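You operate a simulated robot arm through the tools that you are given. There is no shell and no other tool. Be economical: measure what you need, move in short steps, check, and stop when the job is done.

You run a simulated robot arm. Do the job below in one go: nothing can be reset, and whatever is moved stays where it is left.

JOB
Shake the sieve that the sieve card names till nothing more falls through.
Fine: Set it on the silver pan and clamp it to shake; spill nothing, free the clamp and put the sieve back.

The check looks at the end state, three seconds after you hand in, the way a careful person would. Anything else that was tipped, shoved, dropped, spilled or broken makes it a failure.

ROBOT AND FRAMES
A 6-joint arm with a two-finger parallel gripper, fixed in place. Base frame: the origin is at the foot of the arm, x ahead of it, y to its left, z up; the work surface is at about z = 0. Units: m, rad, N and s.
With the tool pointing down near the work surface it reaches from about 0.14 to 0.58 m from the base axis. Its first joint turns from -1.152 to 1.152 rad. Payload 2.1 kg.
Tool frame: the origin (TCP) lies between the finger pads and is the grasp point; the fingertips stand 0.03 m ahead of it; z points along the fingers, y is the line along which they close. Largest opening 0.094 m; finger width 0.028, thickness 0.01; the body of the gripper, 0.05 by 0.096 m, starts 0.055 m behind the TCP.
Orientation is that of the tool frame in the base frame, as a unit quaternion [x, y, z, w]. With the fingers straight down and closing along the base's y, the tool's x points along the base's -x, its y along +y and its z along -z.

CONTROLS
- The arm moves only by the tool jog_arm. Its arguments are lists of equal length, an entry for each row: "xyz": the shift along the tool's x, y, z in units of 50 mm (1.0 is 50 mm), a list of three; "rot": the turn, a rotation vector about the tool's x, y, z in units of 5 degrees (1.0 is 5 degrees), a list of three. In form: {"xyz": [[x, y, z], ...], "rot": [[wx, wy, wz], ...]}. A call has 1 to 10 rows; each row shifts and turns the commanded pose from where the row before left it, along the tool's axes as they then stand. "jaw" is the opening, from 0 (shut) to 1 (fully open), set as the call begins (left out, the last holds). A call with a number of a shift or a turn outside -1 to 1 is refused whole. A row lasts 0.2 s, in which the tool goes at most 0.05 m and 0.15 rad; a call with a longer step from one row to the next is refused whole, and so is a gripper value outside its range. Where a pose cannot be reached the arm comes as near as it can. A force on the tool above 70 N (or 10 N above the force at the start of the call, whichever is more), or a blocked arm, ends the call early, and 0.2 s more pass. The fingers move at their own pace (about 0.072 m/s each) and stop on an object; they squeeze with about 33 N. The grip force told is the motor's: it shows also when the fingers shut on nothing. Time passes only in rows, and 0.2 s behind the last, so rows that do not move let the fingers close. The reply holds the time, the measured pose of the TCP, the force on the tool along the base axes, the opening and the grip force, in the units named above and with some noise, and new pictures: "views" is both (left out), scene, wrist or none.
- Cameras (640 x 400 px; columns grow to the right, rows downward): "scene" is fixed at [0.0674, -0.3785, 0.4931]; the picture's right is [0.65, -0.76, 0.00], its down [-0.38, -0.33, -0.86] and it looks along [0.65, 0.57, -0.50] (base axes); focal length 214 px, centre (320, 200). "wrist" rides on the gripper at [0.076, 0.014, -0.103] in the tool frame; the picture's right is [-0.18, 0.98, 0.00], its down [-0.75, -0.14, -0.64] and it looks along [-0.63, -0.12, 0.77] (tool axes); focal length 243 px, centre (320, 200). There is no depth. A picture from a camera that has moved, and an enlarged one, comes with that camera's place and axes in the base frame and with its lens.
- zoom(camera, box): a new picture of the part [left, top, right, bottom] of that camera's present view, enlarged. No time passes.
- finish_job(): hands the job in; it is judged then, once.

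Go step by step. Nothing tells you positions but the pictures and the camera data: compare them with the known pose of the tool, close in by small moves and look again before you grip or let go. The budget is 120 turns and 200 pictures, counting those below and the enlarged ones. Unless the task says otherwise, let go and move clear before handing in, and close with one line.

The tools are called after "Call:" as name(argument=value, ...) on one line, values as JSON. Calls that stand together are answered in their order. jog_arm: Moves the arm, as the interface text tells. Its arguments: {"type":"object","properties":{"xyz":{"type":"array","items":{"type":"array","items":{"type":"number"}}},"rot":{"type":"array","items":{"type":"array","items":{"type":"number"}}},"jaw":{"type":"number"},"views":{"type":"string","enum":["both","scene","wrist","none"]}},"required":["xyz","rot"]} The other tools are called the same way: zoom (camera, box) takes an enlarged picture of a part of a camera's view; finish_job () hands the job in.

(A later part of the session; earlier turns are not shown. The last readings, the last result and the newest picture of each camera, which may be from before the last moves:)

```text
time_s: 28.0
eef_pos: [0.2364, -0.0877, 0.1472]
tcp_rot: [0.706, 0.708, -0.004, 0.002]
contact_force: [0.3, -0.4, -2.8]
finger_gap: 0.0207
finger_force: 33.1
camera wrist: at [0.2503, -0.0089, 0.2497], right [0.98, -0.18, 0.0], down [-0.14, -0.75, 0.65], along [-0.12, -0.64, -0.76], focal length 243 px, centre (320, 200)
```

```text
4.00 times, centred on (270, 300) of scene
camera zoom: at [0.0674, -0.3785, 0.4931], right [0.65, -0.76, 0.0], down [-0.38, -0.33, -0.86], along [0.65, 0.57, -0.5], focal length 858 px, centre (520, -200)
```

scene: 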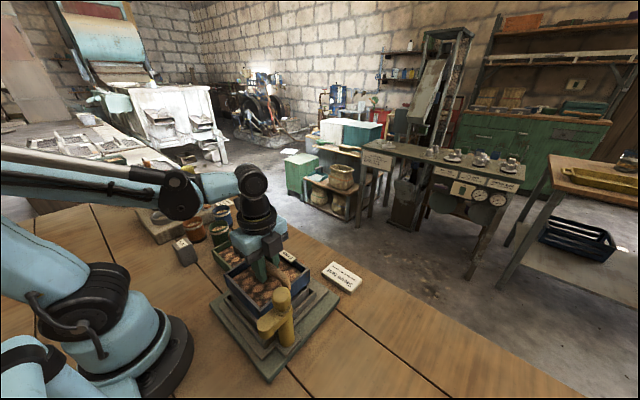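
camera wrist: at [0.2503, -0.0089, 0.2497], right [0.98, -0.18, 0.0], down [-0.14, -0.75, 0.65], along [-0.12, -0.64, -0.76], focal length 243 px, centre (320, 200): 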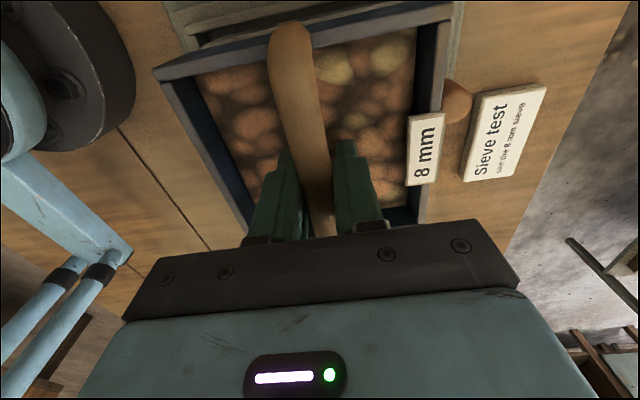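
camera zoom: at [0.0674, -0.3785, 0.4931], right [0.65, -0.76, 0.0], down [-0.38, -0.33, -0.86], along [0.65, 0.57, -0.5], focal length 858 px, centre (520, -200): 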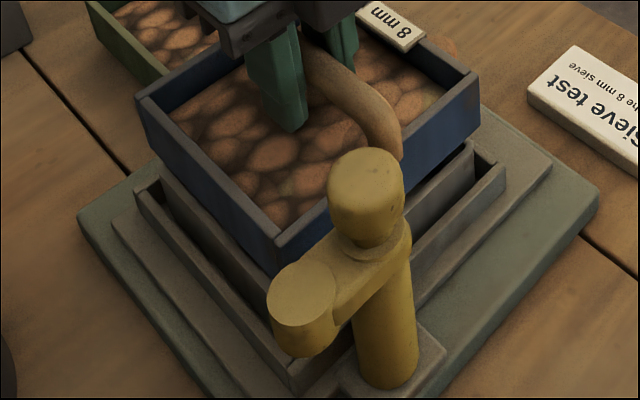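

Call:
jog_arm(xyz=[[0, 0, 0.03], [0, 0, 0.03], [0, 0, 0]], rot=[[0, 0, 0], [0, 0, 0], [0, 0, 0]], views="none")

Call:
jog_arm(xyz=[[0, 0, 0.03], [0, 0, 0.03], [0, 0, 0]], rot=[[0, 0, 0], [0, 0, 0], [0, 0, 0]])

Call:
zoom(camera="scene", box=[220, 250, 320, 350])

```text
time_s: 28.8
eef_pos: [0.2372, -0.0875, 0.1455]
tcp_rot: [0.706, 0.708, -0.004, 0.003]
contact_force: [0.3, -0.3, -4.0]
finger_gap: 0.0208
finger_force: 32.9
```

```text
time_s: 29.6
eef_pos: [0.238, -0.0864, 0.1406]
tcp_rot: [0.706, 0.708, -0.003, 0.002]
contact_force: [-0.6, -0.4, -4.5]
finger_gap: 0.0207
finger_force: 33.2
camera wrist: at [0.25, -0.0095, 0.2435], right [0.98, -0.18, 0.0], down [-0.14, -0.75, 0.65], along [-0.12, -0.64, -0.76], focal length 243 px, centre (320, 200)
```

scene: 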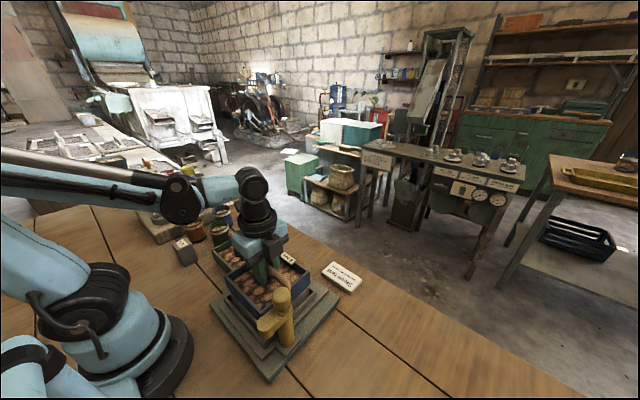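
wrist: 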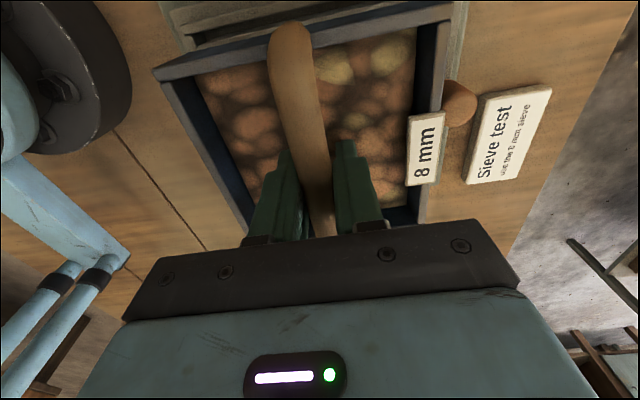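

```text
4.00 times, centred on (270, 300) of scene
camera zoom: at [0.0674, -0.3785, 0.4931], right [0.65, -0.76, 0.0], down [-0.38, -0.33, -0.86], along [0.65, 0.57, -0.5], focal length 858 px, centre (520, -200)
```

zoom: 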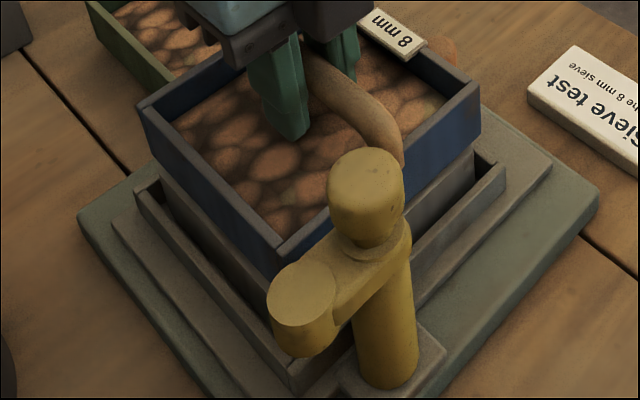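

Call:
jog_arm(xyz=[[0, 0, 0.03], [0, 0, 0.03], [0, 0, 0]], rot=[[0, 0, 0], [0, 0, 0], [0, 0, 0]], views="none")

Call:
jog_arm(xyz=[[0, 0, 0.02], [0, 0, 0.02], [0, 0, 0]], rot=[[0, 0, 0], [0, 0, 0], [0, 0, 0]], views="none")

```text
time_s: 30.4
eef_pos: [0.2373, -0.088, 0.1383]
tcp_rot: [0.706, 0.709, -0.004, 0.003]
contact_force: [-0.2, 0.1, -3.8]
finger_gap: 0.0206
finger_force: 32.5
```

```text
time_s: 31.2
eef_pos: [0.236, -0.0869, 0.1365]
tcp_rot: [0.706, 0.709, -0.004, 0.003]
contact_force: [-0.4, 0.2, -3.4]
finger_gap: 0.0208
finger_force: 32.8
```

Call:
jog_arm(xyz=[[0, 0, 0.02], [0, 0, 0.02], [0, 0, 0]], rot=[[0, 0, 0], [0, 0, 0], [0, 0, 0]], views="scene")

Call:
zoom(camera="scene", box=[220, 250, 320, 350])

```text
time_s: 32.0
eef_pos: [0.2373, -0.087, 0.1335]
tcp_rot: [0.706, 0.708, -0.004, 0.002]
contact_force: [-0.5, 0.5, -3.1]
finger_gap: 0.0205
finger_force: 32.8
```

scene: 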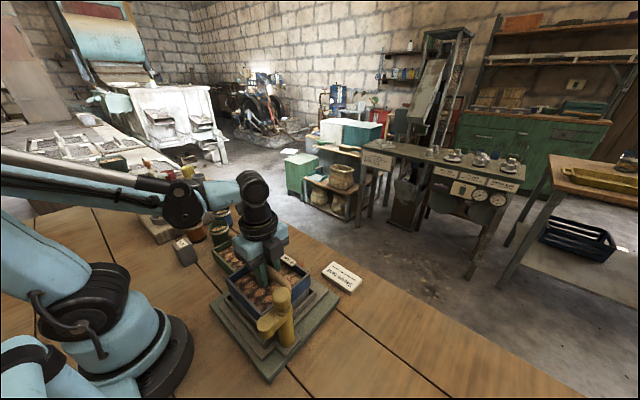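

```text
4.00 times, centred on (270, 300) of scene
camera zoom: at [0.0674, -0.3785, 0.4931], right [0.65, -0.76, 0.0], down [-0.38, -0.33, -0.86], along [0.65, 0.57, -0.5], focal length 858 px, centre (520, -200)
```

zoom: 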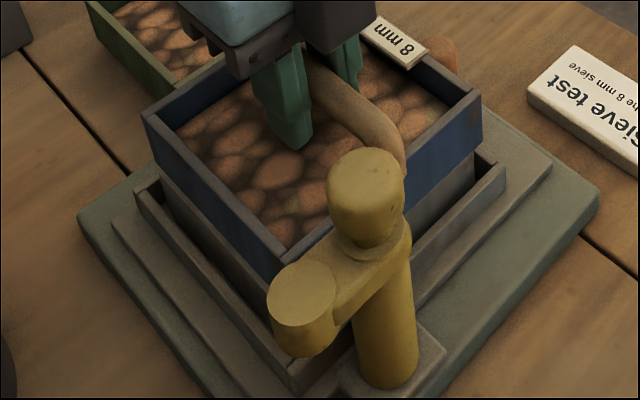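

Call:
jog_arm(xyz=[[0, 0, 0.02], [0, 0, 0.02], [0, 0, 0]], rot=[[0, 0, 0], [0, 0, 0], [0, 0, 0]], views="none")

Call:
jog_arm(xyz=[[0, 0, 0.02], [0, 0, 0.02], [0, 0, 0]], rot=[[0, 0, 0], [0, 0, 0], [0, 0, 0]], views="scene")

Call:
zoom(camera="scene", box=[220, 250, 320, 350])

```text
time_s: 32.8
eef_pos: [0.2367, -0.087, 0.1326]
tcp_rot: [0.706, 0.709, -0.003, 0.003]
contact_force: [-2.0, 0.6, 22.4]
finger_gap: 0.0209
finger_force: 33.6
```

```text
time_s: 33.6
eef_pos: [0.237, -0.088, 0.1299]
tcp_rot: [0.706, 0.709, -0.003, 0.004]
contact_force: [0.1, 0.4, 22.1]
finger_gap: 0.0208
finger_force: 33.0
```

scene: 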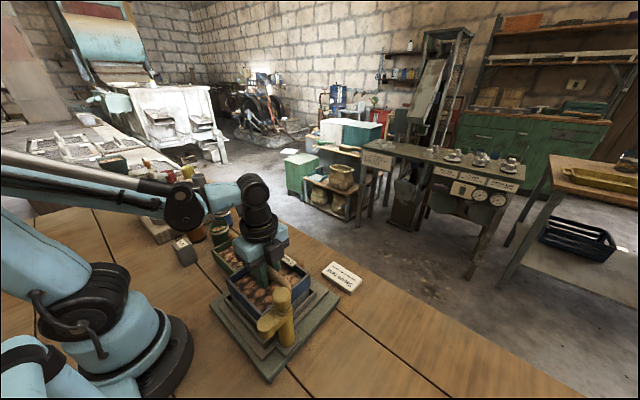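

```text
4.00 times, centred on (270, 300) of scene
camera zoom: at [0.0673, -0.3785, 0.4932], right [0.65, -0.76, 0.0], down [-0.38, -0.33, -0.86], along [0.65, 0.57, -0.5], focal length 858 px, centre (520, -200)
```

zoom: 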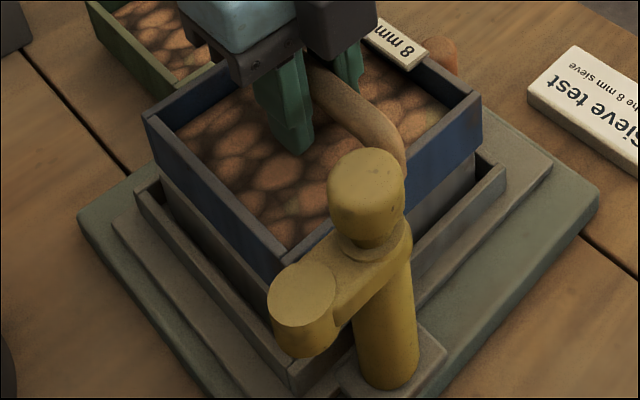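

Contact at about 22 N shows the sieve is seated square on the pan. I release it and rise.

Call:
jog_arm(xyz=[[0, 0, -0.03], [0, 0, 0], [0, 0, 0], [0, 0, 0], [0, 0, -0.4], [0, 0, -0.8], [0, 0, -0.8], [0, 0, -0.8], [0, 0, 0]], rot=[[0, 0, 0], [0, 0, 0], [0, 0, 0], [0, 0, 0], [0, 0, 0], [0, 0, 0], [0, 0, 0], [0, 0, 0], [0, 0, 0]], jaw=0.45)

Call:
zoom(camera="scene", box=[200, 240, 350, 390])

Call:
zoom(camera="wrist", box=[150, 0, 510, 230])

```text
time_s: 35.6
eef_pos: [0.2382, -0.0856, 0.2721]
tcp_rot: [0.706, 0.708, -0.004, 0.002]
contact_force: [0.7, 1.2, 0.8]
finger_gap: 0.0421
finger_force: 0.0
camera wrist: at [0.2525, -0.0081, 0.3743], right [0.98, -0.18, 0.0], down [-0.14, -0.75, 0.65], along [-0.12, -0.64, -0.76], focal length 243 px, centre (320, 200)
```

scene: 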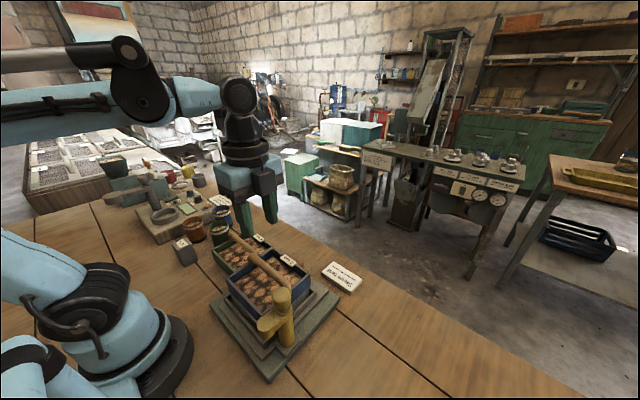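
wrist: 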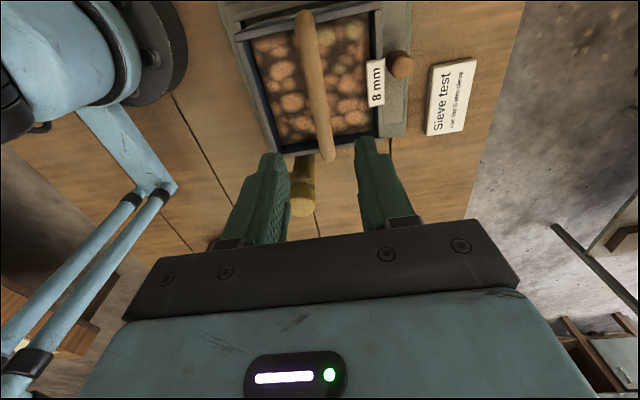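

```text
2.67 times, centred on (275, 315) of scene
camera zoom: at [0.0674, -0.3785, 0.4931], right [0.65, -0.76, 0.0], down [-0.38, -0.33, -0.86], along [0.65, 0.57, -0.5], focal length 572 px, centre (440, -107)
```

zoom: 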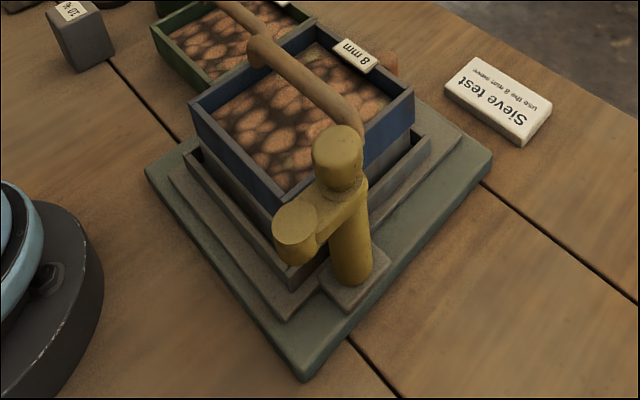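

```text
1.74 times, centred on (330, 115) of wrist
camera zoom: at [0.2525, -0.0081, 0.3743], right [0.98, -0.18, 0.0], down [-0.14, -0.75, 0.65], along [-0.12, -0.64, -0.76], focal length 422 px, centre (303, 348)
```

zoom: 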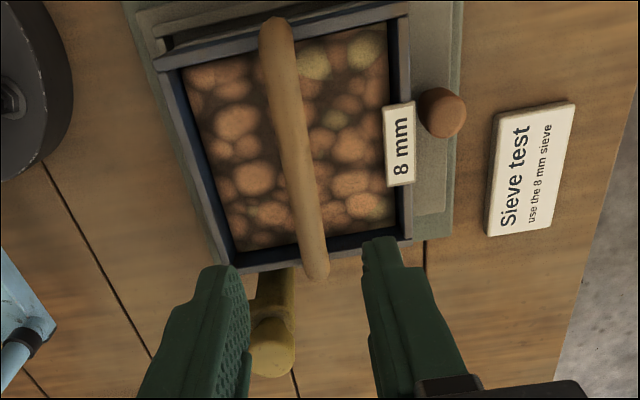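

The sieve sits squarely on the pan. Next is the clamp: I turn the tool back to yaw 0 above the yellow knob (about 0.198, −0.178), so I can grip it and swing the arm over the rim.

Call:
jog_arm(xyz=[[-0.6, -0.27, 0], [-0.6, -0.26, 0], [-0.63, -0.26, 0], [0, 0, 0], [0, 0, 0], [0, 0, 0], [0, 0, 0], [0, 0, 0], [0, 0, 0], [0, 0, 0]], rot=[[0, 0, 0], [0, 0, 0], [0, 0, 0], [0, 0, -1], [0, 0, -1], [0, 0, -1], [0, 0, -1], [0, 0, -1], [0, 0, -1], [0, 0, -1]], views="none", jaw=0.8)

Call:
jog_arm(xyz=[[0, 0, 0], [0, 0, 0], [0, 0, 0], [0, 0, 0], [0, 0, 0], [0, 0, 0], [0, 0, 0], [0, 0, 0], [0, 0, 0], [0, 0, 0]], rot=[[0, 0, -1], [0, 0, -1], [0, 0, -1], [0, 0, -1], [0, 0, -1], [0, 0, -1], [0, 0, -1], [0, 0, -1], [0, 0, -1], [0, 0, -1]], views="none")

Call:
jog_arm(xyz=[[0, 0, 0], [0, 0, 0]], rot=[[0, 0, -1], [0, 0, 0]])

```text
time_s: 37.8
eef_pos: [0.1978, -0.1775, 0.2725]
tcp_rot: [0.459, 0.888, -0.004, 0.001]
contact_force: [0.0, 0.1, -0.3]
finger_gap: 0.0755
finger_force: 0.0
```

```text
time_s: 40.0
eef_pos: [0.1981, -0.1779, 0.2709]
tcp_rot: [0.041, 0.999, -0.004, 0.0]
contact_force: [0.8, 0.1, 0.8]
finger_gap: 0.075
finger_force: 0.0
```

```text
time_s: 40.6
eef_pos: [0.1975, -0.1765, 0.2718]
tcp_rot: [-0.003, 1.0, -0.005, -0.001]
contact_force: [0.5, 0.9, -0.4]
finger_gap: 0.0751
finger_force: 0.1
camera wrist: at [0.1215, -0.162, 0.3753], right [0.18, 0.98, -0.01], down [0.76, -0.13, 0.64], along [0.63, -0.12, -0.77], focal length 243 px, centre (320, 200)
```

scene: 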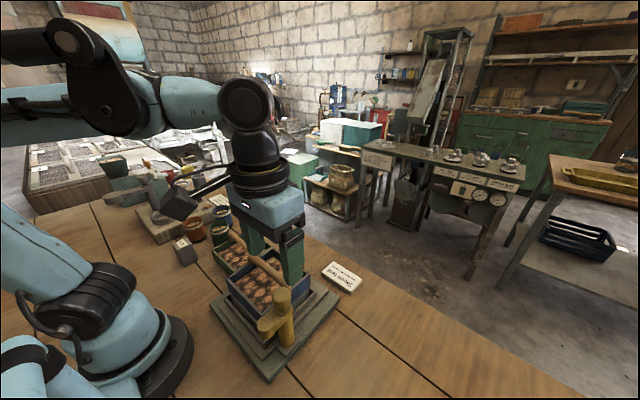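
wrist: 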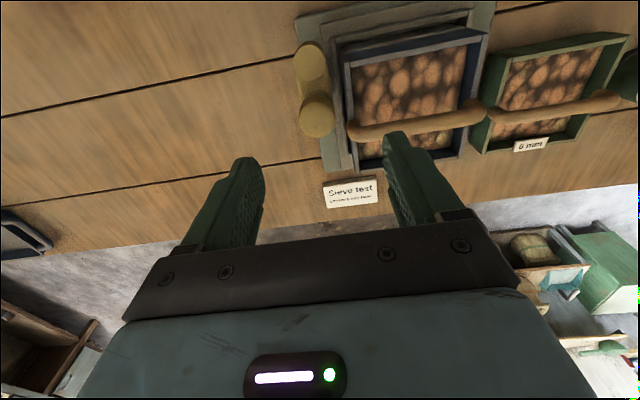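

Call:
jog_arm(xyz=[[0, 0, 0.5], [0, 0, 0.5], [0, 0, 0]], rot=[[0, 0, 0], [0, 0, 0], [0, 0, 0]])

Call:
zoom(camera="wrist", box=[200, 0, 480, 230])

Call:
zoom(camera="scene", box=[210, 230, 340, 370])

```text
time_s: 41.4
eef_pos: [0.1978, -0.1776, 0.2216]
tcp_rot: [-0.003, 1.0, -0.005, 0.0]
contact_force: [0.2, 0.5, -0.9]
finger_gap: 0.075
finger_force: 0.1
camera wrist: at [0.1211, -0.163, 0.325], right [0.18, 0.98, -0.01], down [0.75, -0.13, 0.64], along [0.63, -0.12, -0.77], focal length 243 px, centre (320, 200)
```

scene: 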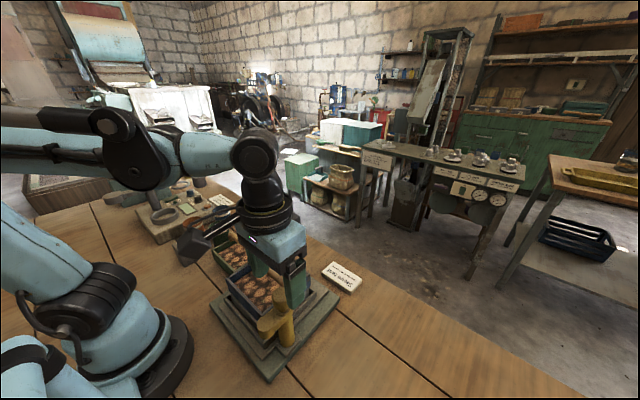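
wrist: 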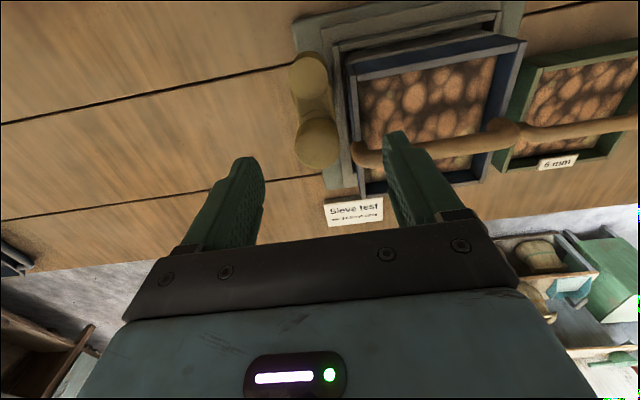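

```text
1.74 times, centred on (340, 115) of wrist
camera zoom: at [0.1211, -0.163, 0.325], right [0.18, 0.98, -0.01], down [0.75, -0.13, 0.64], along [0.63, -0.12, -0.77], focal length 422 px, centre (285, 348)
```

zoom: 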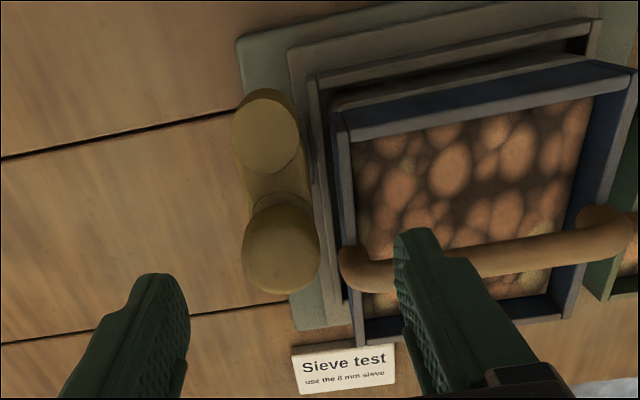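

```text
2.86 times, centred on (275, 300) of scene
camera zoom: at [0.0674, -0.3785, 0.4931], right [0.65, -0.76, 0.0], down [-0.38, -0.33, -0.86], along [0.65, 0.57, -0.5], focal length 613 px, centre (449, -86)
```

zoom: 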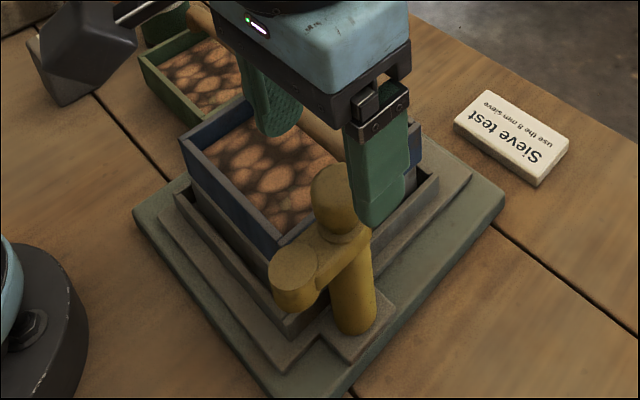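

Call:
jog_arm(xyz=[[0.06, -0.03, 0.3], [0, 0, 0.4], [0, 0, 0.3], [0, 0, 0], [0, 0, 0]], rot=[[0, 0, 0], [0, 0, 0], [0, 0, 0], [0, 0, 0], [0, 0, 0]])

Call:
zoom(camera="wrist", box=[200, 0, 480, 230])

Call:
zoom(camera="scene", box=[210, 230, 340, 370])

```text
time_s: 42.6
eef_pos: [0.1949, -0.1816, 0.1716]
tcp_rot: [-0.002, 1.0, -0.004, -0.001]
contact_force: [-0.1, 0.7, 1.0]
finger_gap: 0.0755
finger_force: 0.1
camera wrist: at [0.1198, -0.1649, 0.2745], right [0.18, 0.98, -0.01], down [0.75, -0.13, 0.64], along [0.63, -0.12, -0.77], focal length 243 px, centre (320, 200)
```

scene: 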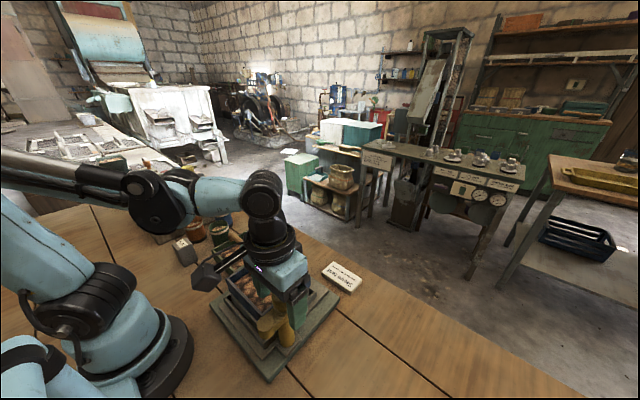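
wrist: 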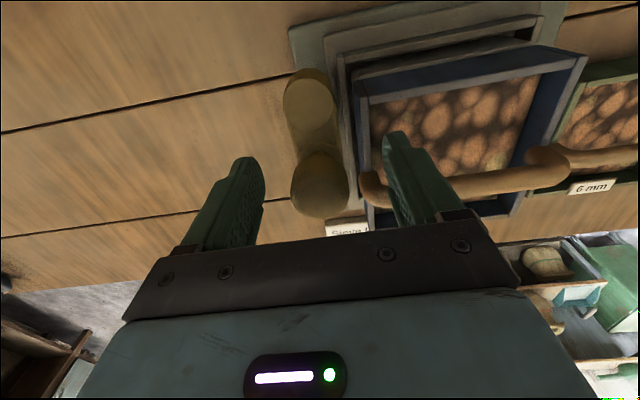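

```text
1.74 times, centred on (340, 115) of wrist
camera zoom: at [0.1198, -0.1649, 0.2745], right [0.18, 0.98, -0.01], down [0.75, -0.13, 0.64], along [0.63, -0.12, -0.77], focal length 422 px, centre (285, 348)
```

zoom: 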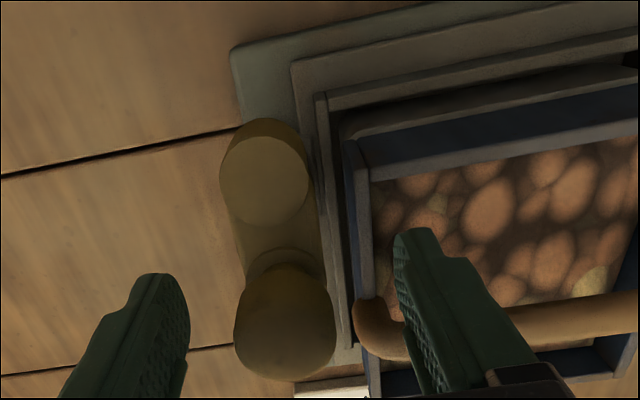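

```text
2.86 times, centred on (275, 300) of scene
camera zoom: at [0.0674, -0.3785, 0.4931], right [0.65, -0.76, 0.0], down [-0.38, -0.33, -0.86], along [0.65, 0.57, -0.5], focal length 613 px, centre (449, -86)
```

zoom: 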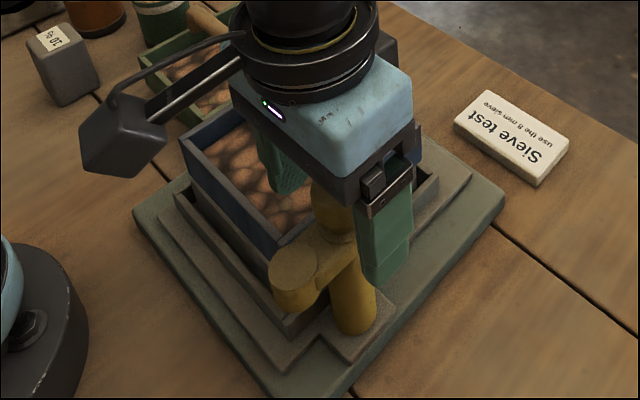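

The knob is centred between the fingers, so I close on it.

Call:
jog_arm(xyz=[[0, 0, 0], [0, 0, 0], [0, 0, 0], [0, 0, 0]], rot=[[0, 0, 0], [0, 0, 0], [0, 0, 0], [0, 0, 0]], jaw=0, views="wrist")

```text
time_s: 43.6
eef_pos: [0.1956, -0.1808, 0.1727]
tcp_rot: [-0.001, 1.0, -0.003, 0.0]
contact_force: [1.4, -0.9, -1.2]
finger_gap: 0.0318
finger_force: 45.0
camera wrist: at [0.1197, -0.1649, 0.2745], right [0.18, 0.98, -0.01], down [0.75, -0.13, 0.64], along [0.63, -0.12, -0.77], focal length 243 px, centre (320, 200)
```

wrist: 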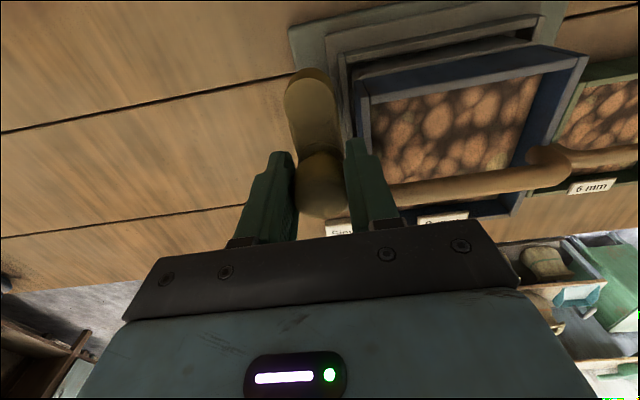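

Call:
jog_arm(xyz=[[0, 0, 0], [0, 0, 0], [0, 0, 0], [0, 0, 0]], rot=[[0, 0, 1], [0, 0, 1], [0, 0, 1], [0, 0, 0]])

Call:
zoom(camera="scene", box=[210, 230, 340, 370])

```text
time_s: 44.6
eef_pos: [0.1955, -0.1793, 0.1715]
tcp_rot: [0.129, 0.992, -0.004, 0.002]
contact_force: [23.9, 1.7, -24.8]
finger_gap: 0.0319
finger_force: 44.9
camera wrist: at [0.1257, -0.1449, 0.2742], right [0.43, 0.9, -0.01], down [0.69, -0.32, 0.65], along [0.58, -0.28, -0.76], focal length 243 px, centre (320, 200)
```

scene: 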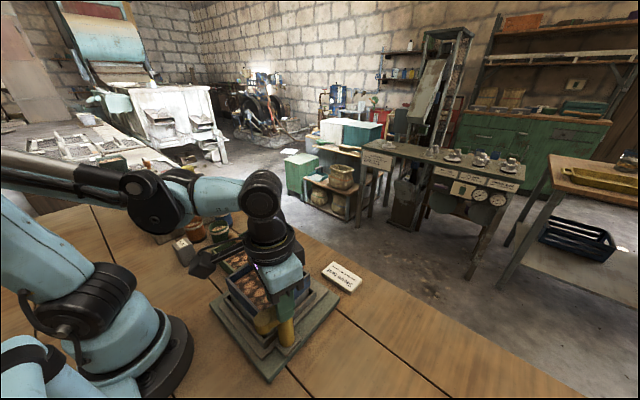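
wrist: 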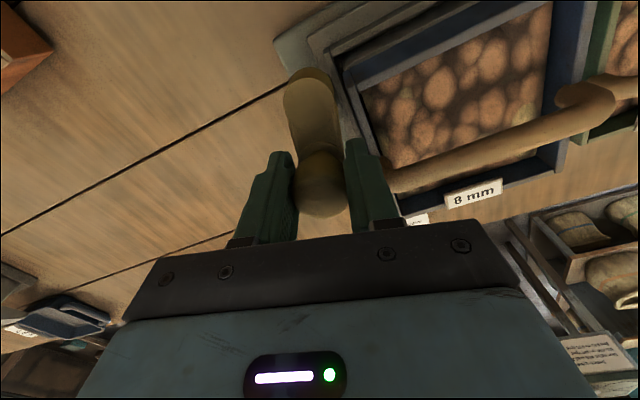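

```text
2.86 times, centred on (275, 300) of scene
camera zoom: at [0.0675, -0.3785, 0.4931], right [0.65, -0.76, 0.0], down [-0.38, -0.33, -0.86], along [0.65, 0.57, -0.5], focal length 613 px, centre (449, -86)
```

zoom: 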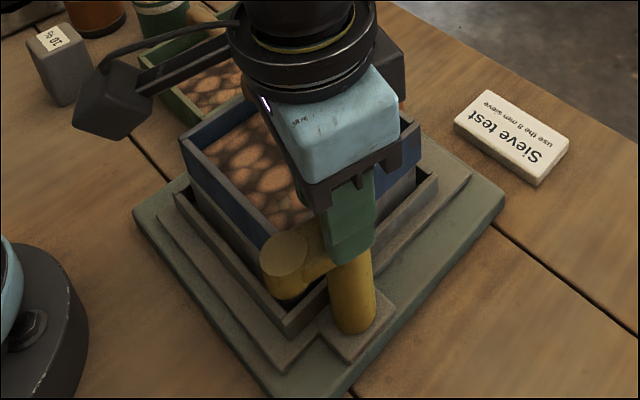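

The arm turns with the knob. I ease off the side load a little and carry on turning.

Call:
jog_arm(xyz=[[-0.03, 0.01, 0.02], [0, 0, 0]], rot=[[0, 0, 0], [0, 0, 0]], views="none")

Call:
jog_arm(xyz=[[0, 0, 0], [0, 0, 0], [0, 0, 0], [0, 0, 0]], rot=[[0, 0, 1], [0, 0, 1], [0, 0, 1], [0, 0, 0]])

Call:
zoom(camera="scene", box=[210, 230, 340, 370])

```text
time_s: 45.2
eef_pos: [0.1969, -0.1805, 0.1726]
tcp_rot: [0.13, 0.992, -0.004, -0.001]
contact_force: [-2.4, 0.9, 21.7]
finger_gap: 0.032
finger_force: 44.8
```

```text
time_s: 46.2
eef_pos: [0.1957, -0.1794, 0.1711]
tcp_rot: [0.258, 0.966, -0.004, 0.002]
contact_force: [6.0, 0.8, 30.7]
finger_gap: 0.0319
finger_force: 44.9
camera wrist: at [0.1376, -0.1276, 0.2738], right [0.65, 0.76, -0.01], down [0.58, -0.49, 0.65], along [0.49, -0.42, -0.76], focal length 243 px, centre (320, 200)
```

scene: 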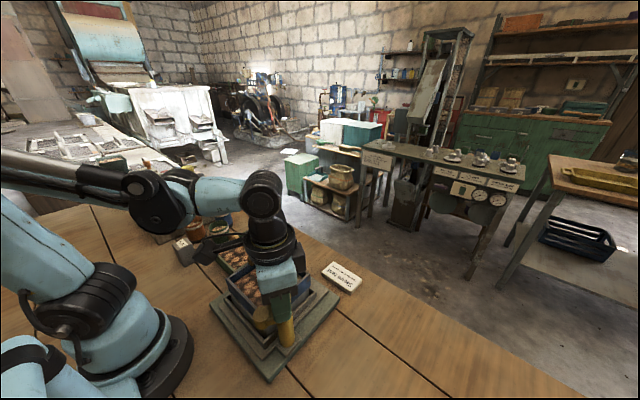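
wrist: 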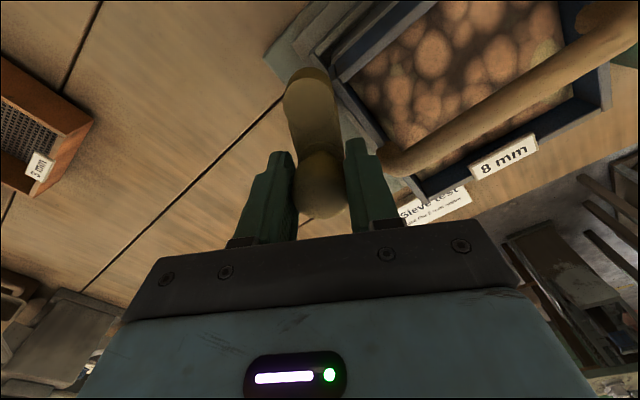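

```text
2.86 times, centred on (275, 300) of scene
camera zoom: at [0.0673, -0.3784, 0.4932], right [0.65, -0.76, 0.0], down [-0.38, -0.33, -0.86], along [0.65, 0.57, -0.5], focal length 613 px, centre (449, -86)
```

zoom: 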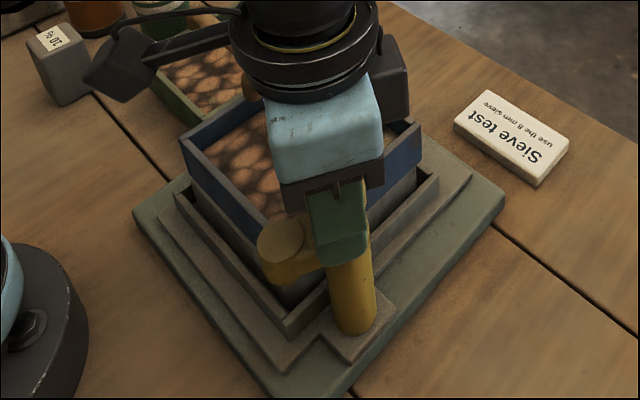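

Call:
jog_arm(xyz=[[0, 0, -0.01], [0, 0, 0], [0, 0, 0], [0, 0, 0], [0, 0, 0]], rot=[[0, 0, 1], [0, 0, 1], [0, 0, 1], [0, 0, 1], [0, 0, 0]])

Call:
zoom(camera="scene", box=[210, 230, 340, 370])

```text
time_s: 47.4
eef_pos: [0.198, -0.1796, 0.1691]
tcp_rot: [0.421, 0.907, -0.003, 0.002]
contact_force: [28.2, 0.6, -31.7]
finger_gap: 0.0317
finger_force: 44.6
camera wrist: at [0.1587, -0.1103, 0.2735], right [0.87, 0.49, 0.0], down [0.38, -0.66, 0.65], along [0.32, -0.56, -0.76], focal length 243 px, centre (320, 200)
```

scene: 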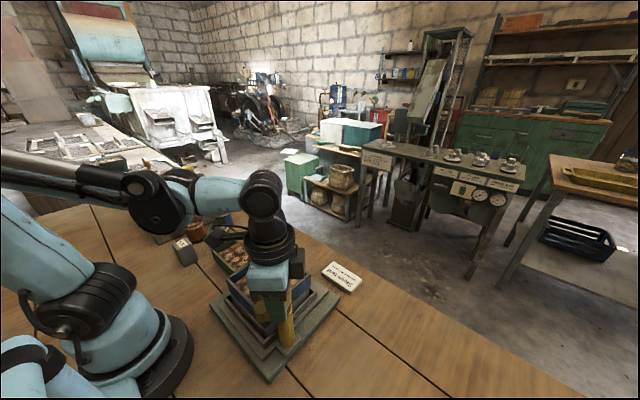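
wrist: 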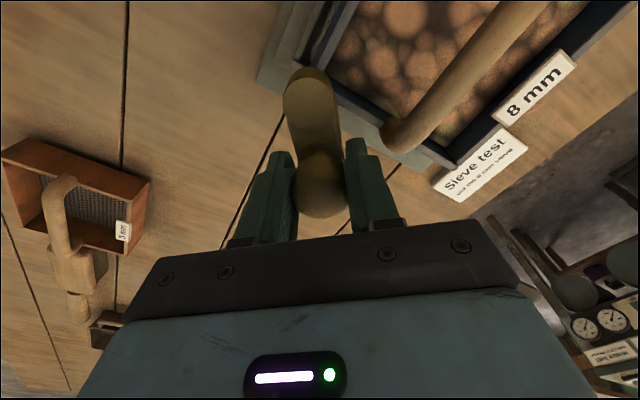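

```text
2.86 times, centred on (275, 300) of scene
camera zoom: at [0.0675, -0.3786, 0.4931], right [0.65, -0.76, 0.0], down [-0.38, -0.33, -0.86], along [0.65, 0.57, -0.5], focal length 613 px, centre (449, -86)
```

zoom: 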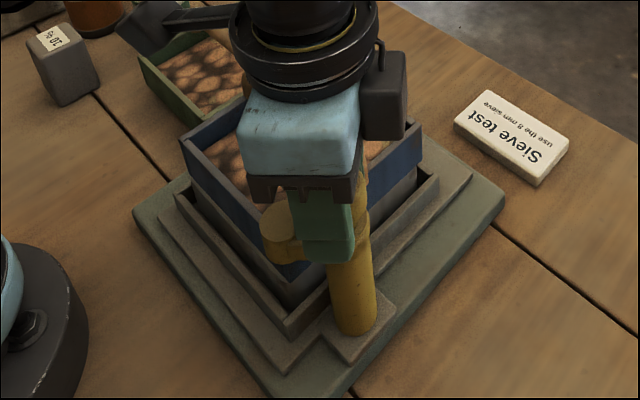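

Call:
jog_arm(xyz=[[-0.013, 0.015, 0.02], [0, 0, 0]], rot=[[0, 0, 0], [0, 0, 0]], views="none")

Call:
jog_arm(xyz=[[0, 0, 0], [0, 0, 0], [0, 0, 0], [0, 0, 0]], rot=[[0, 0, 1], [0, 0, 1], [0, 0, 1], [0, 0, 0]], views="none")

Call:
jog_arm(xyz=[[0, 0, 0], [0, 0, 0], [0, 0, 0]], rot=[[0, 0, 1], [0, 0, 1], [0, 0, 0]])

Call:
zoom(camera="scene", box=[210, 230, 340, 370])

```text
time_s: 48.0
eef_pos: [0.1975, -0.1815, 0.1704]
tcp_rot: [0.423, 0.906, -0.005, 0.0]
contact_force: [1.4, -0.9, 10.8]
finger_gap: 0.032
finger_force: 45.3
```

```text
time_s: 49.0
eef_pos: [0.1994, -0.1788, 0.1715]
tcp_rot: [0.536, 0.844, -0.003, 0.003]
contact_force: [23.8, 0.2, 14.7]
finger_gap: 0.032
finger_force: 45.0
```

```text
time_s: 49.8
eef_pos: [0.1995, -0.1805, 0.1707]
tcp_rot: [0.608, 0.794, -0.001, 0.006]
contact_force: [41.1, 1.2, -6.8]
finger_gap: 0.0316
finger_force: 45.3
camera wrist: at [0.1917, -0.1013, 0.2734], right [1.0, 0.08, 0.01], down [0.06, -0.76, 0.65], along [0.06, -0.65, -0.76], focal length 243 px, centre (320, 200)
```

scene: 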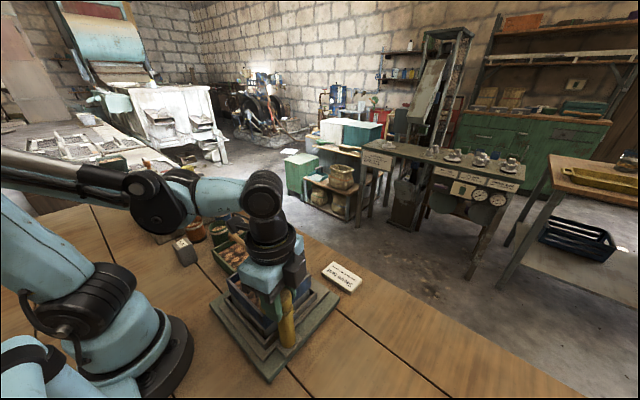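
wrist: 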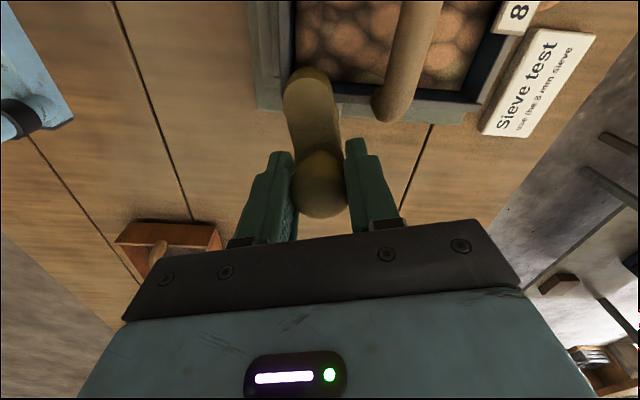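

```text
2.86 times, centred on (275, 300) of scene
camera zoom: at [0.0675, -0.3785, 0.4931], right [0.65, -0.76, 0.0], down [-0.38, -0.33, -0.86], along [0.65, 0.57, -0.5], focal length 613 px, centre (449, -86)
```

zoom: 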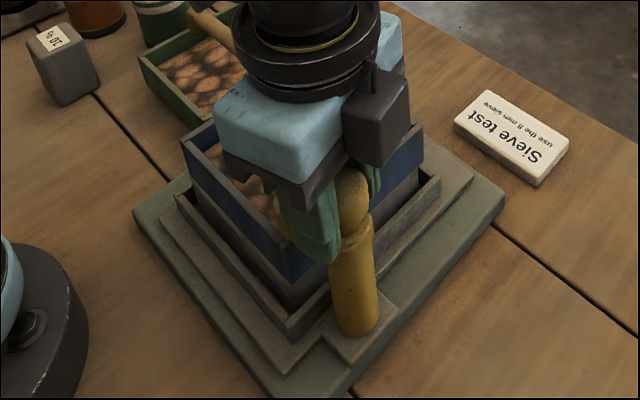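

Call:
jog_arm(xyz=[[-0.008, 0.03, 0], [0, 0, 0]], rot=[[0, 0, 0], [0, 0, 0]], views="none")

Call:
jog_arm(xyz=[[0, 0, 0], [0, 0.01, 0], [0, 0.01, 0], [0, 0, 0]], rot=[[0, 0, 1], [0, 0, 1], [0, 0, 1], [0, 0, 0]])

Call:
zoom(camera="wrist", box=[200, 0, 480, 230])

```text
time_s: 50.4
eef_pos: [0.1986, -0.1808, 0.1708]
tcp_rot: [0.608, 0.794, -0.003, 0.003]
contact_force: [21.6, 0.6, -14.2]
finger_gap: 0.0318
finger_force: 45.5
```

```text
time_s: 51.4
eef_pos: [0.2005, -0.1802, 0.1704]
tcp_rot: [0.706, 0.708, -0.004, 0.004]
contact_force: [14.5, -0.9, 4.9]
finger_gap: 0.0319
finger_force: 45.1
camera wrist: at [0.2137, -0.1022, 0.2734], right [0.98, -0.18, 0.0], down [-0.14, -0.75, 0.65], along [-0.12, -0.64, -0.76], focal length 243 px, centre (320, 200)
```

scene: 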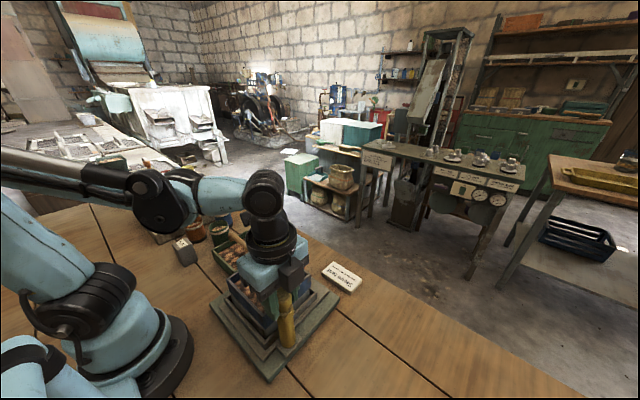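
wrist: 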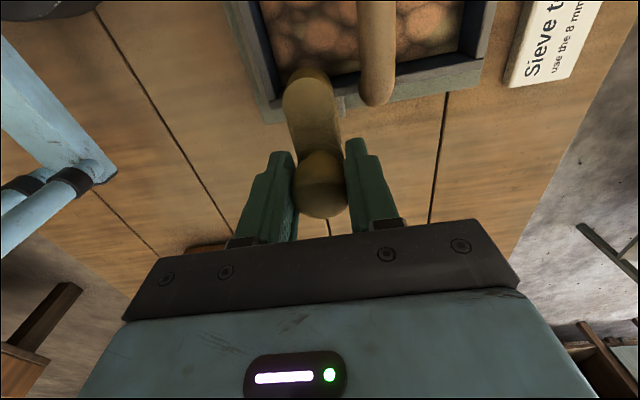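

```text
1.74 times, centred on (340, 115) of wrist
camera zoom: at [0.2137, -0.1022, 0.2734], right [0.98, -0.18, 0.0], down [-0.14, -0.75, 0.65], along [-0.12, -0.64, -0.76], focal length 422 px, centre (285, 348)
```

zoom: 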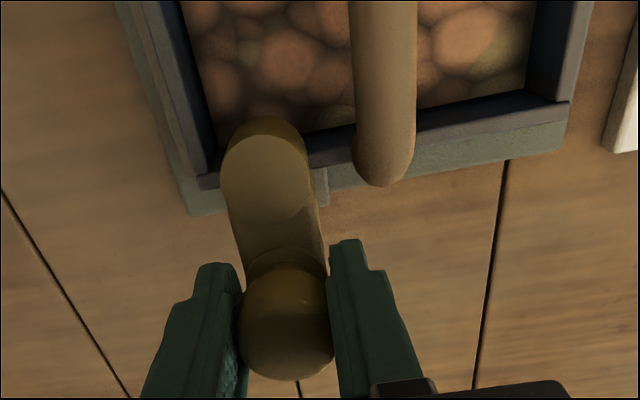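

The arm now points over the sieve's rim. I test for a stop by turning slightly further.

Call:
jog_arm(xyz=[[0, 0.01, 0], [0, 0, 0]], rot=[[0, 0, 1], [0, 0, 0]], views="none")

Call:
jog_arm(xyz=[[0, 0, 0], [0, 0, 0]], rot=[[0, 0, 1], [0, 0, 0]])

Call:
zoom(camera="wrist", box=[200, 0, 480, 230])

```text
time_s: 52.0
eef_pos: [0.2013, -0.1803, 0.1706]
tcp_rot: [0.737, 0.676, -0.003, 0.003]
contact_force: [6.4, -0.9, 15.3]
finger_gap: 0.0318
finger_force: 44.5
```

```text
time_s: 52.6
eef_pos: [0.2005, -0.1799, 0.1699]
tcp_rot: [0.766, 0.643, -0.004, 0.002]
contact_force: [-3.4, 1.2, 14.5]
finger_gap: 0.0324
finger_force: 44.9
camera wrist: at [0.2269, -0.1058, 0.273], right [0.94, -0.35, 0.0], down [-0.27, -0.71, 0.65], along [-0.23, -0.61, -0.76], focal length 243 px, centre (320, 200)
```

scene: 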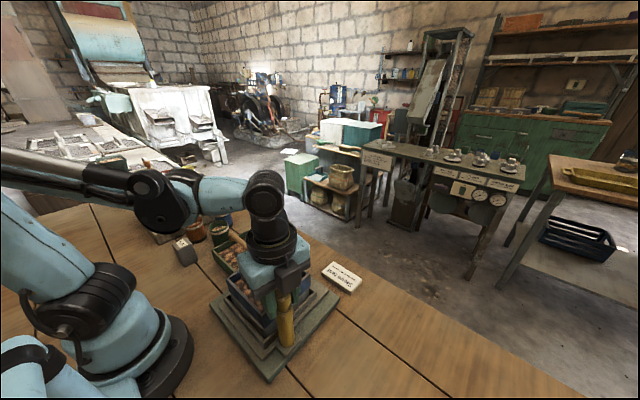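
wrist: 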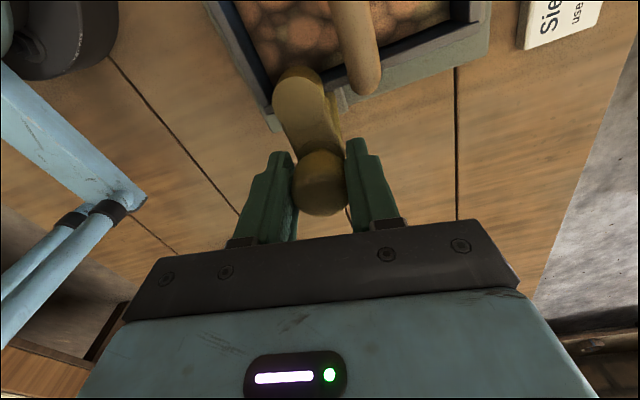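

```text
1.74 times, centred on (340, 115) of wrist
camera zoom: at [0.2269, -0.1058, 0.273], right [0.94, -0.35, 0.0], down [-0.27, -0.71, 0.65], along [-0.23, -0.61, -0.76], focal length 422 px, centre (285, 348)
```

zoom: 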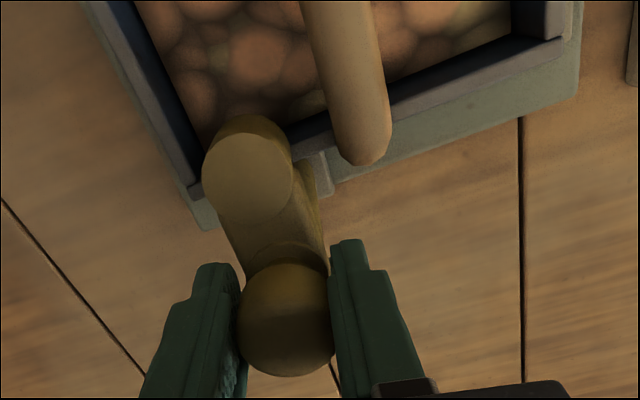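

The knob slipped against a stop, so the arm is fully swung over the rim. I release and look.

Call:
jog_arm(xyz=[[0, 0, 0], [0, 0, 0], [0, 0, 0], [0, 0, -0.5], [0, 0, -0.8], [0, 0, -0.8], [0, 0, 0]], rot=[[0, 0, -1], [0, 0, -1], [0, 0, 0], [0, 0, 0], [0, 0, 0], [0, 0, 0], [0, 0, 0]], jaw=0.5)

Call:
zoom(camera="scene", box=[200, 230, 350, 390])

```text
time_s: 54.2
eef_pos: [0.1992, -0.1794, 0.2779]
tcp_rot: [0.706, 0.709, -0.004, 0.003]
contact_force: [-0.4, 1.1, 0.7]
finger_gap: 0.047
finger_force: 0.0
camera wrist: at [0.2135, -0.1012, 0.3808], right [0.98, -0.18, 0.0], down [-0.14, -0.75, 0.65], along [-0.12, -0.64, -0.76], focal length 243 px, centre (320, 200)
```

scene: 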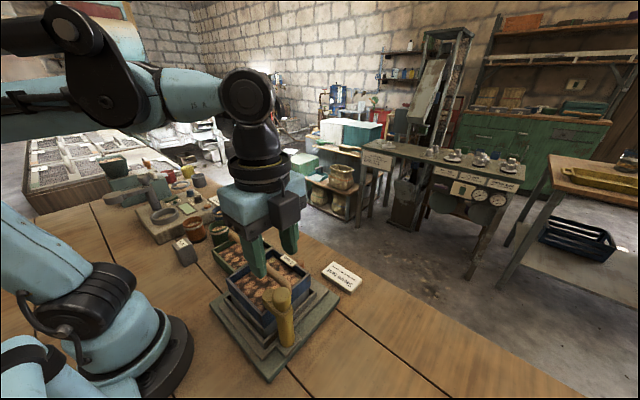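
wrist: 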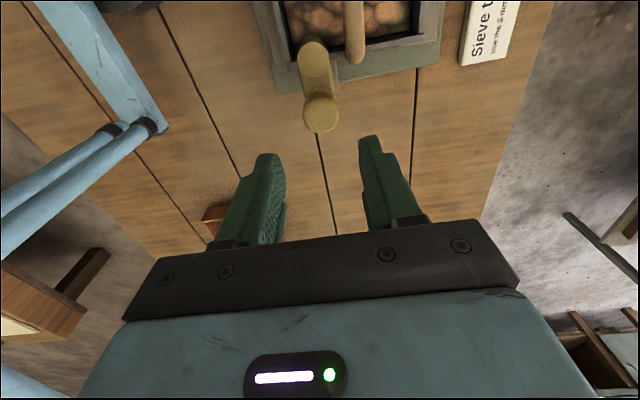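

```text
2.50 times, centred on (275, 310) of scene
camera zoom: at [0.0674, -0.3785, 0.4931], right [0.65, -0.76, 0.0], down [-0.38, -0.33, -0.86], along [0.65, 0.57, -0.5], focal length 536 px, centre (432, -75)
```

zoom: 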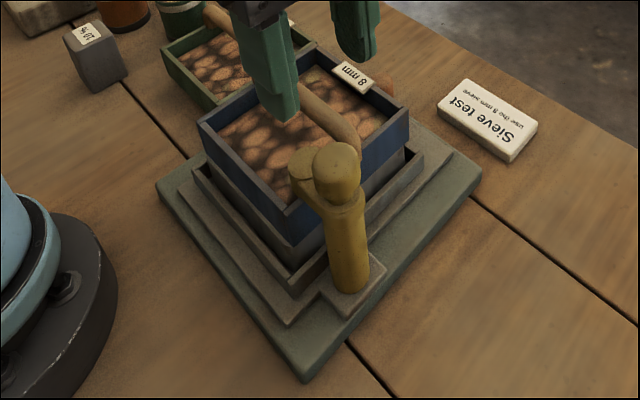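

The clamp is over the sieve rim. The peg is at about (0.328, −0.085) with its top at about 0.07, and the deck margins suggest it slides along y. I go above the peg and turn the tool on to yaw 180° so the camera stays clear of the sieve.

Call:
jog_arm(xyz=[[0.5, 0.66, 0], [0.5, 0.66, 0], [0.5, 0.66, 0], [0.4, 0.65, 0], [0, 0, 0], [0, 0, 0], [0, 0, 0], [0, 0, 0], [0, 0, 0], [0, 0, 0]], rot=[[0, 0, 0], [0, 0, 0], [0, 0, 0], [0, 0, 0], [0, 0, 1], [0, 0, 1], [0, 0, 1], [0, 0, 1], [0, 0, 1], [0, 0, 1]], views="none")

Call:
jog_arm(xyz=[[0, 0, 0], [0, 0, 0], [0, 0, 0], [0, 0, 0], [0, 0, 0], [0, 0, 0], [0, 0, 0], [0, 0, 0], [0, 0, 0], [0, 0, 0]], rot=[[0, 0, 1], [0, 0, 1], [0, 0, 1], [0, 0, 1], [0, 0, 1], [0, 0, 1], [0, 0, 1], [0, 0, 1], [0, 0, 1], [0, 0, 1]], views="none")

Call:
jog_arm(xyz=[[0, 0, 0], [0, 0, 0], [0, 0, 0]], rot=[[0, 0, 1], [0, 0, 1], [0, 0, 0]])

```text
time_s: 56.4
eef_pos: [0.332, -0.0824, 0.2753]
tcp_rot: [0.866, 0.5, -0.002, 0.004]
contact_force: [-0.1, -0.5, -0.5]
finger_gap: 0.0471
finger_force: 0.0
```

```text
time_s: 58.6
eef_pos: [0.3316, -0.0839, 0.2751]
tcp_rot: [0.996, 0.088, -0.002, 0.005]
contact_force: [-0.8, 0.3, -0.5]
finger_gap: 0.0474
finger_force: 0.0
```

```text
time_s: 59.4
eef_pos: [0.3322, -0.0833, 0.2738]
tcp_rot: [1.0, 0.0, -0.001, 0.004]
contact_force: [0.9, 0.1, 0.0]
finger_gap: 0.0472
finger_force: 0.0
camera wrist: at [0.4075, -0.0962, 0.3783], right [-0.18, -0.98, 0.01], down [-0.75, 0.15, 0.64], along [-0.63, 0.11, -0.77], focal length 243 px, centre (320, 200)
```

scene: 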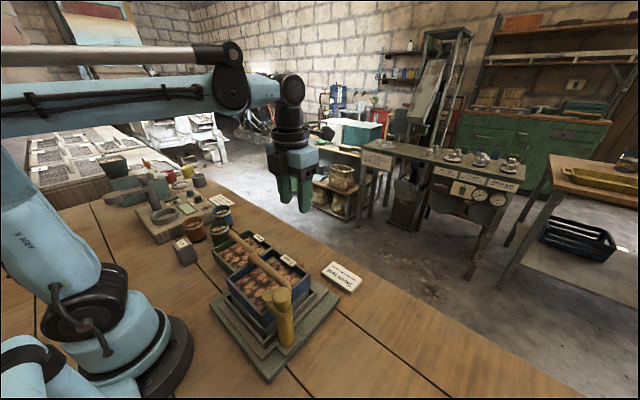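
wrist: 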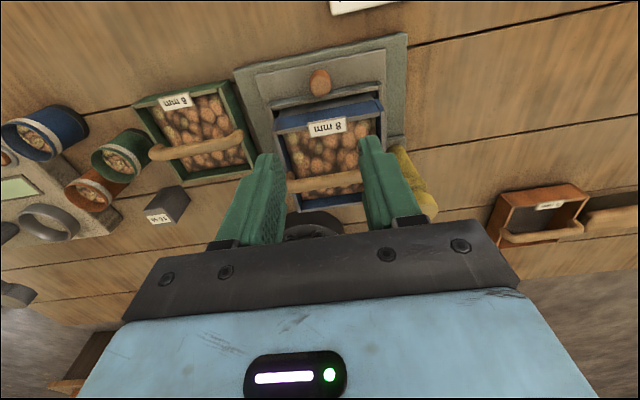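

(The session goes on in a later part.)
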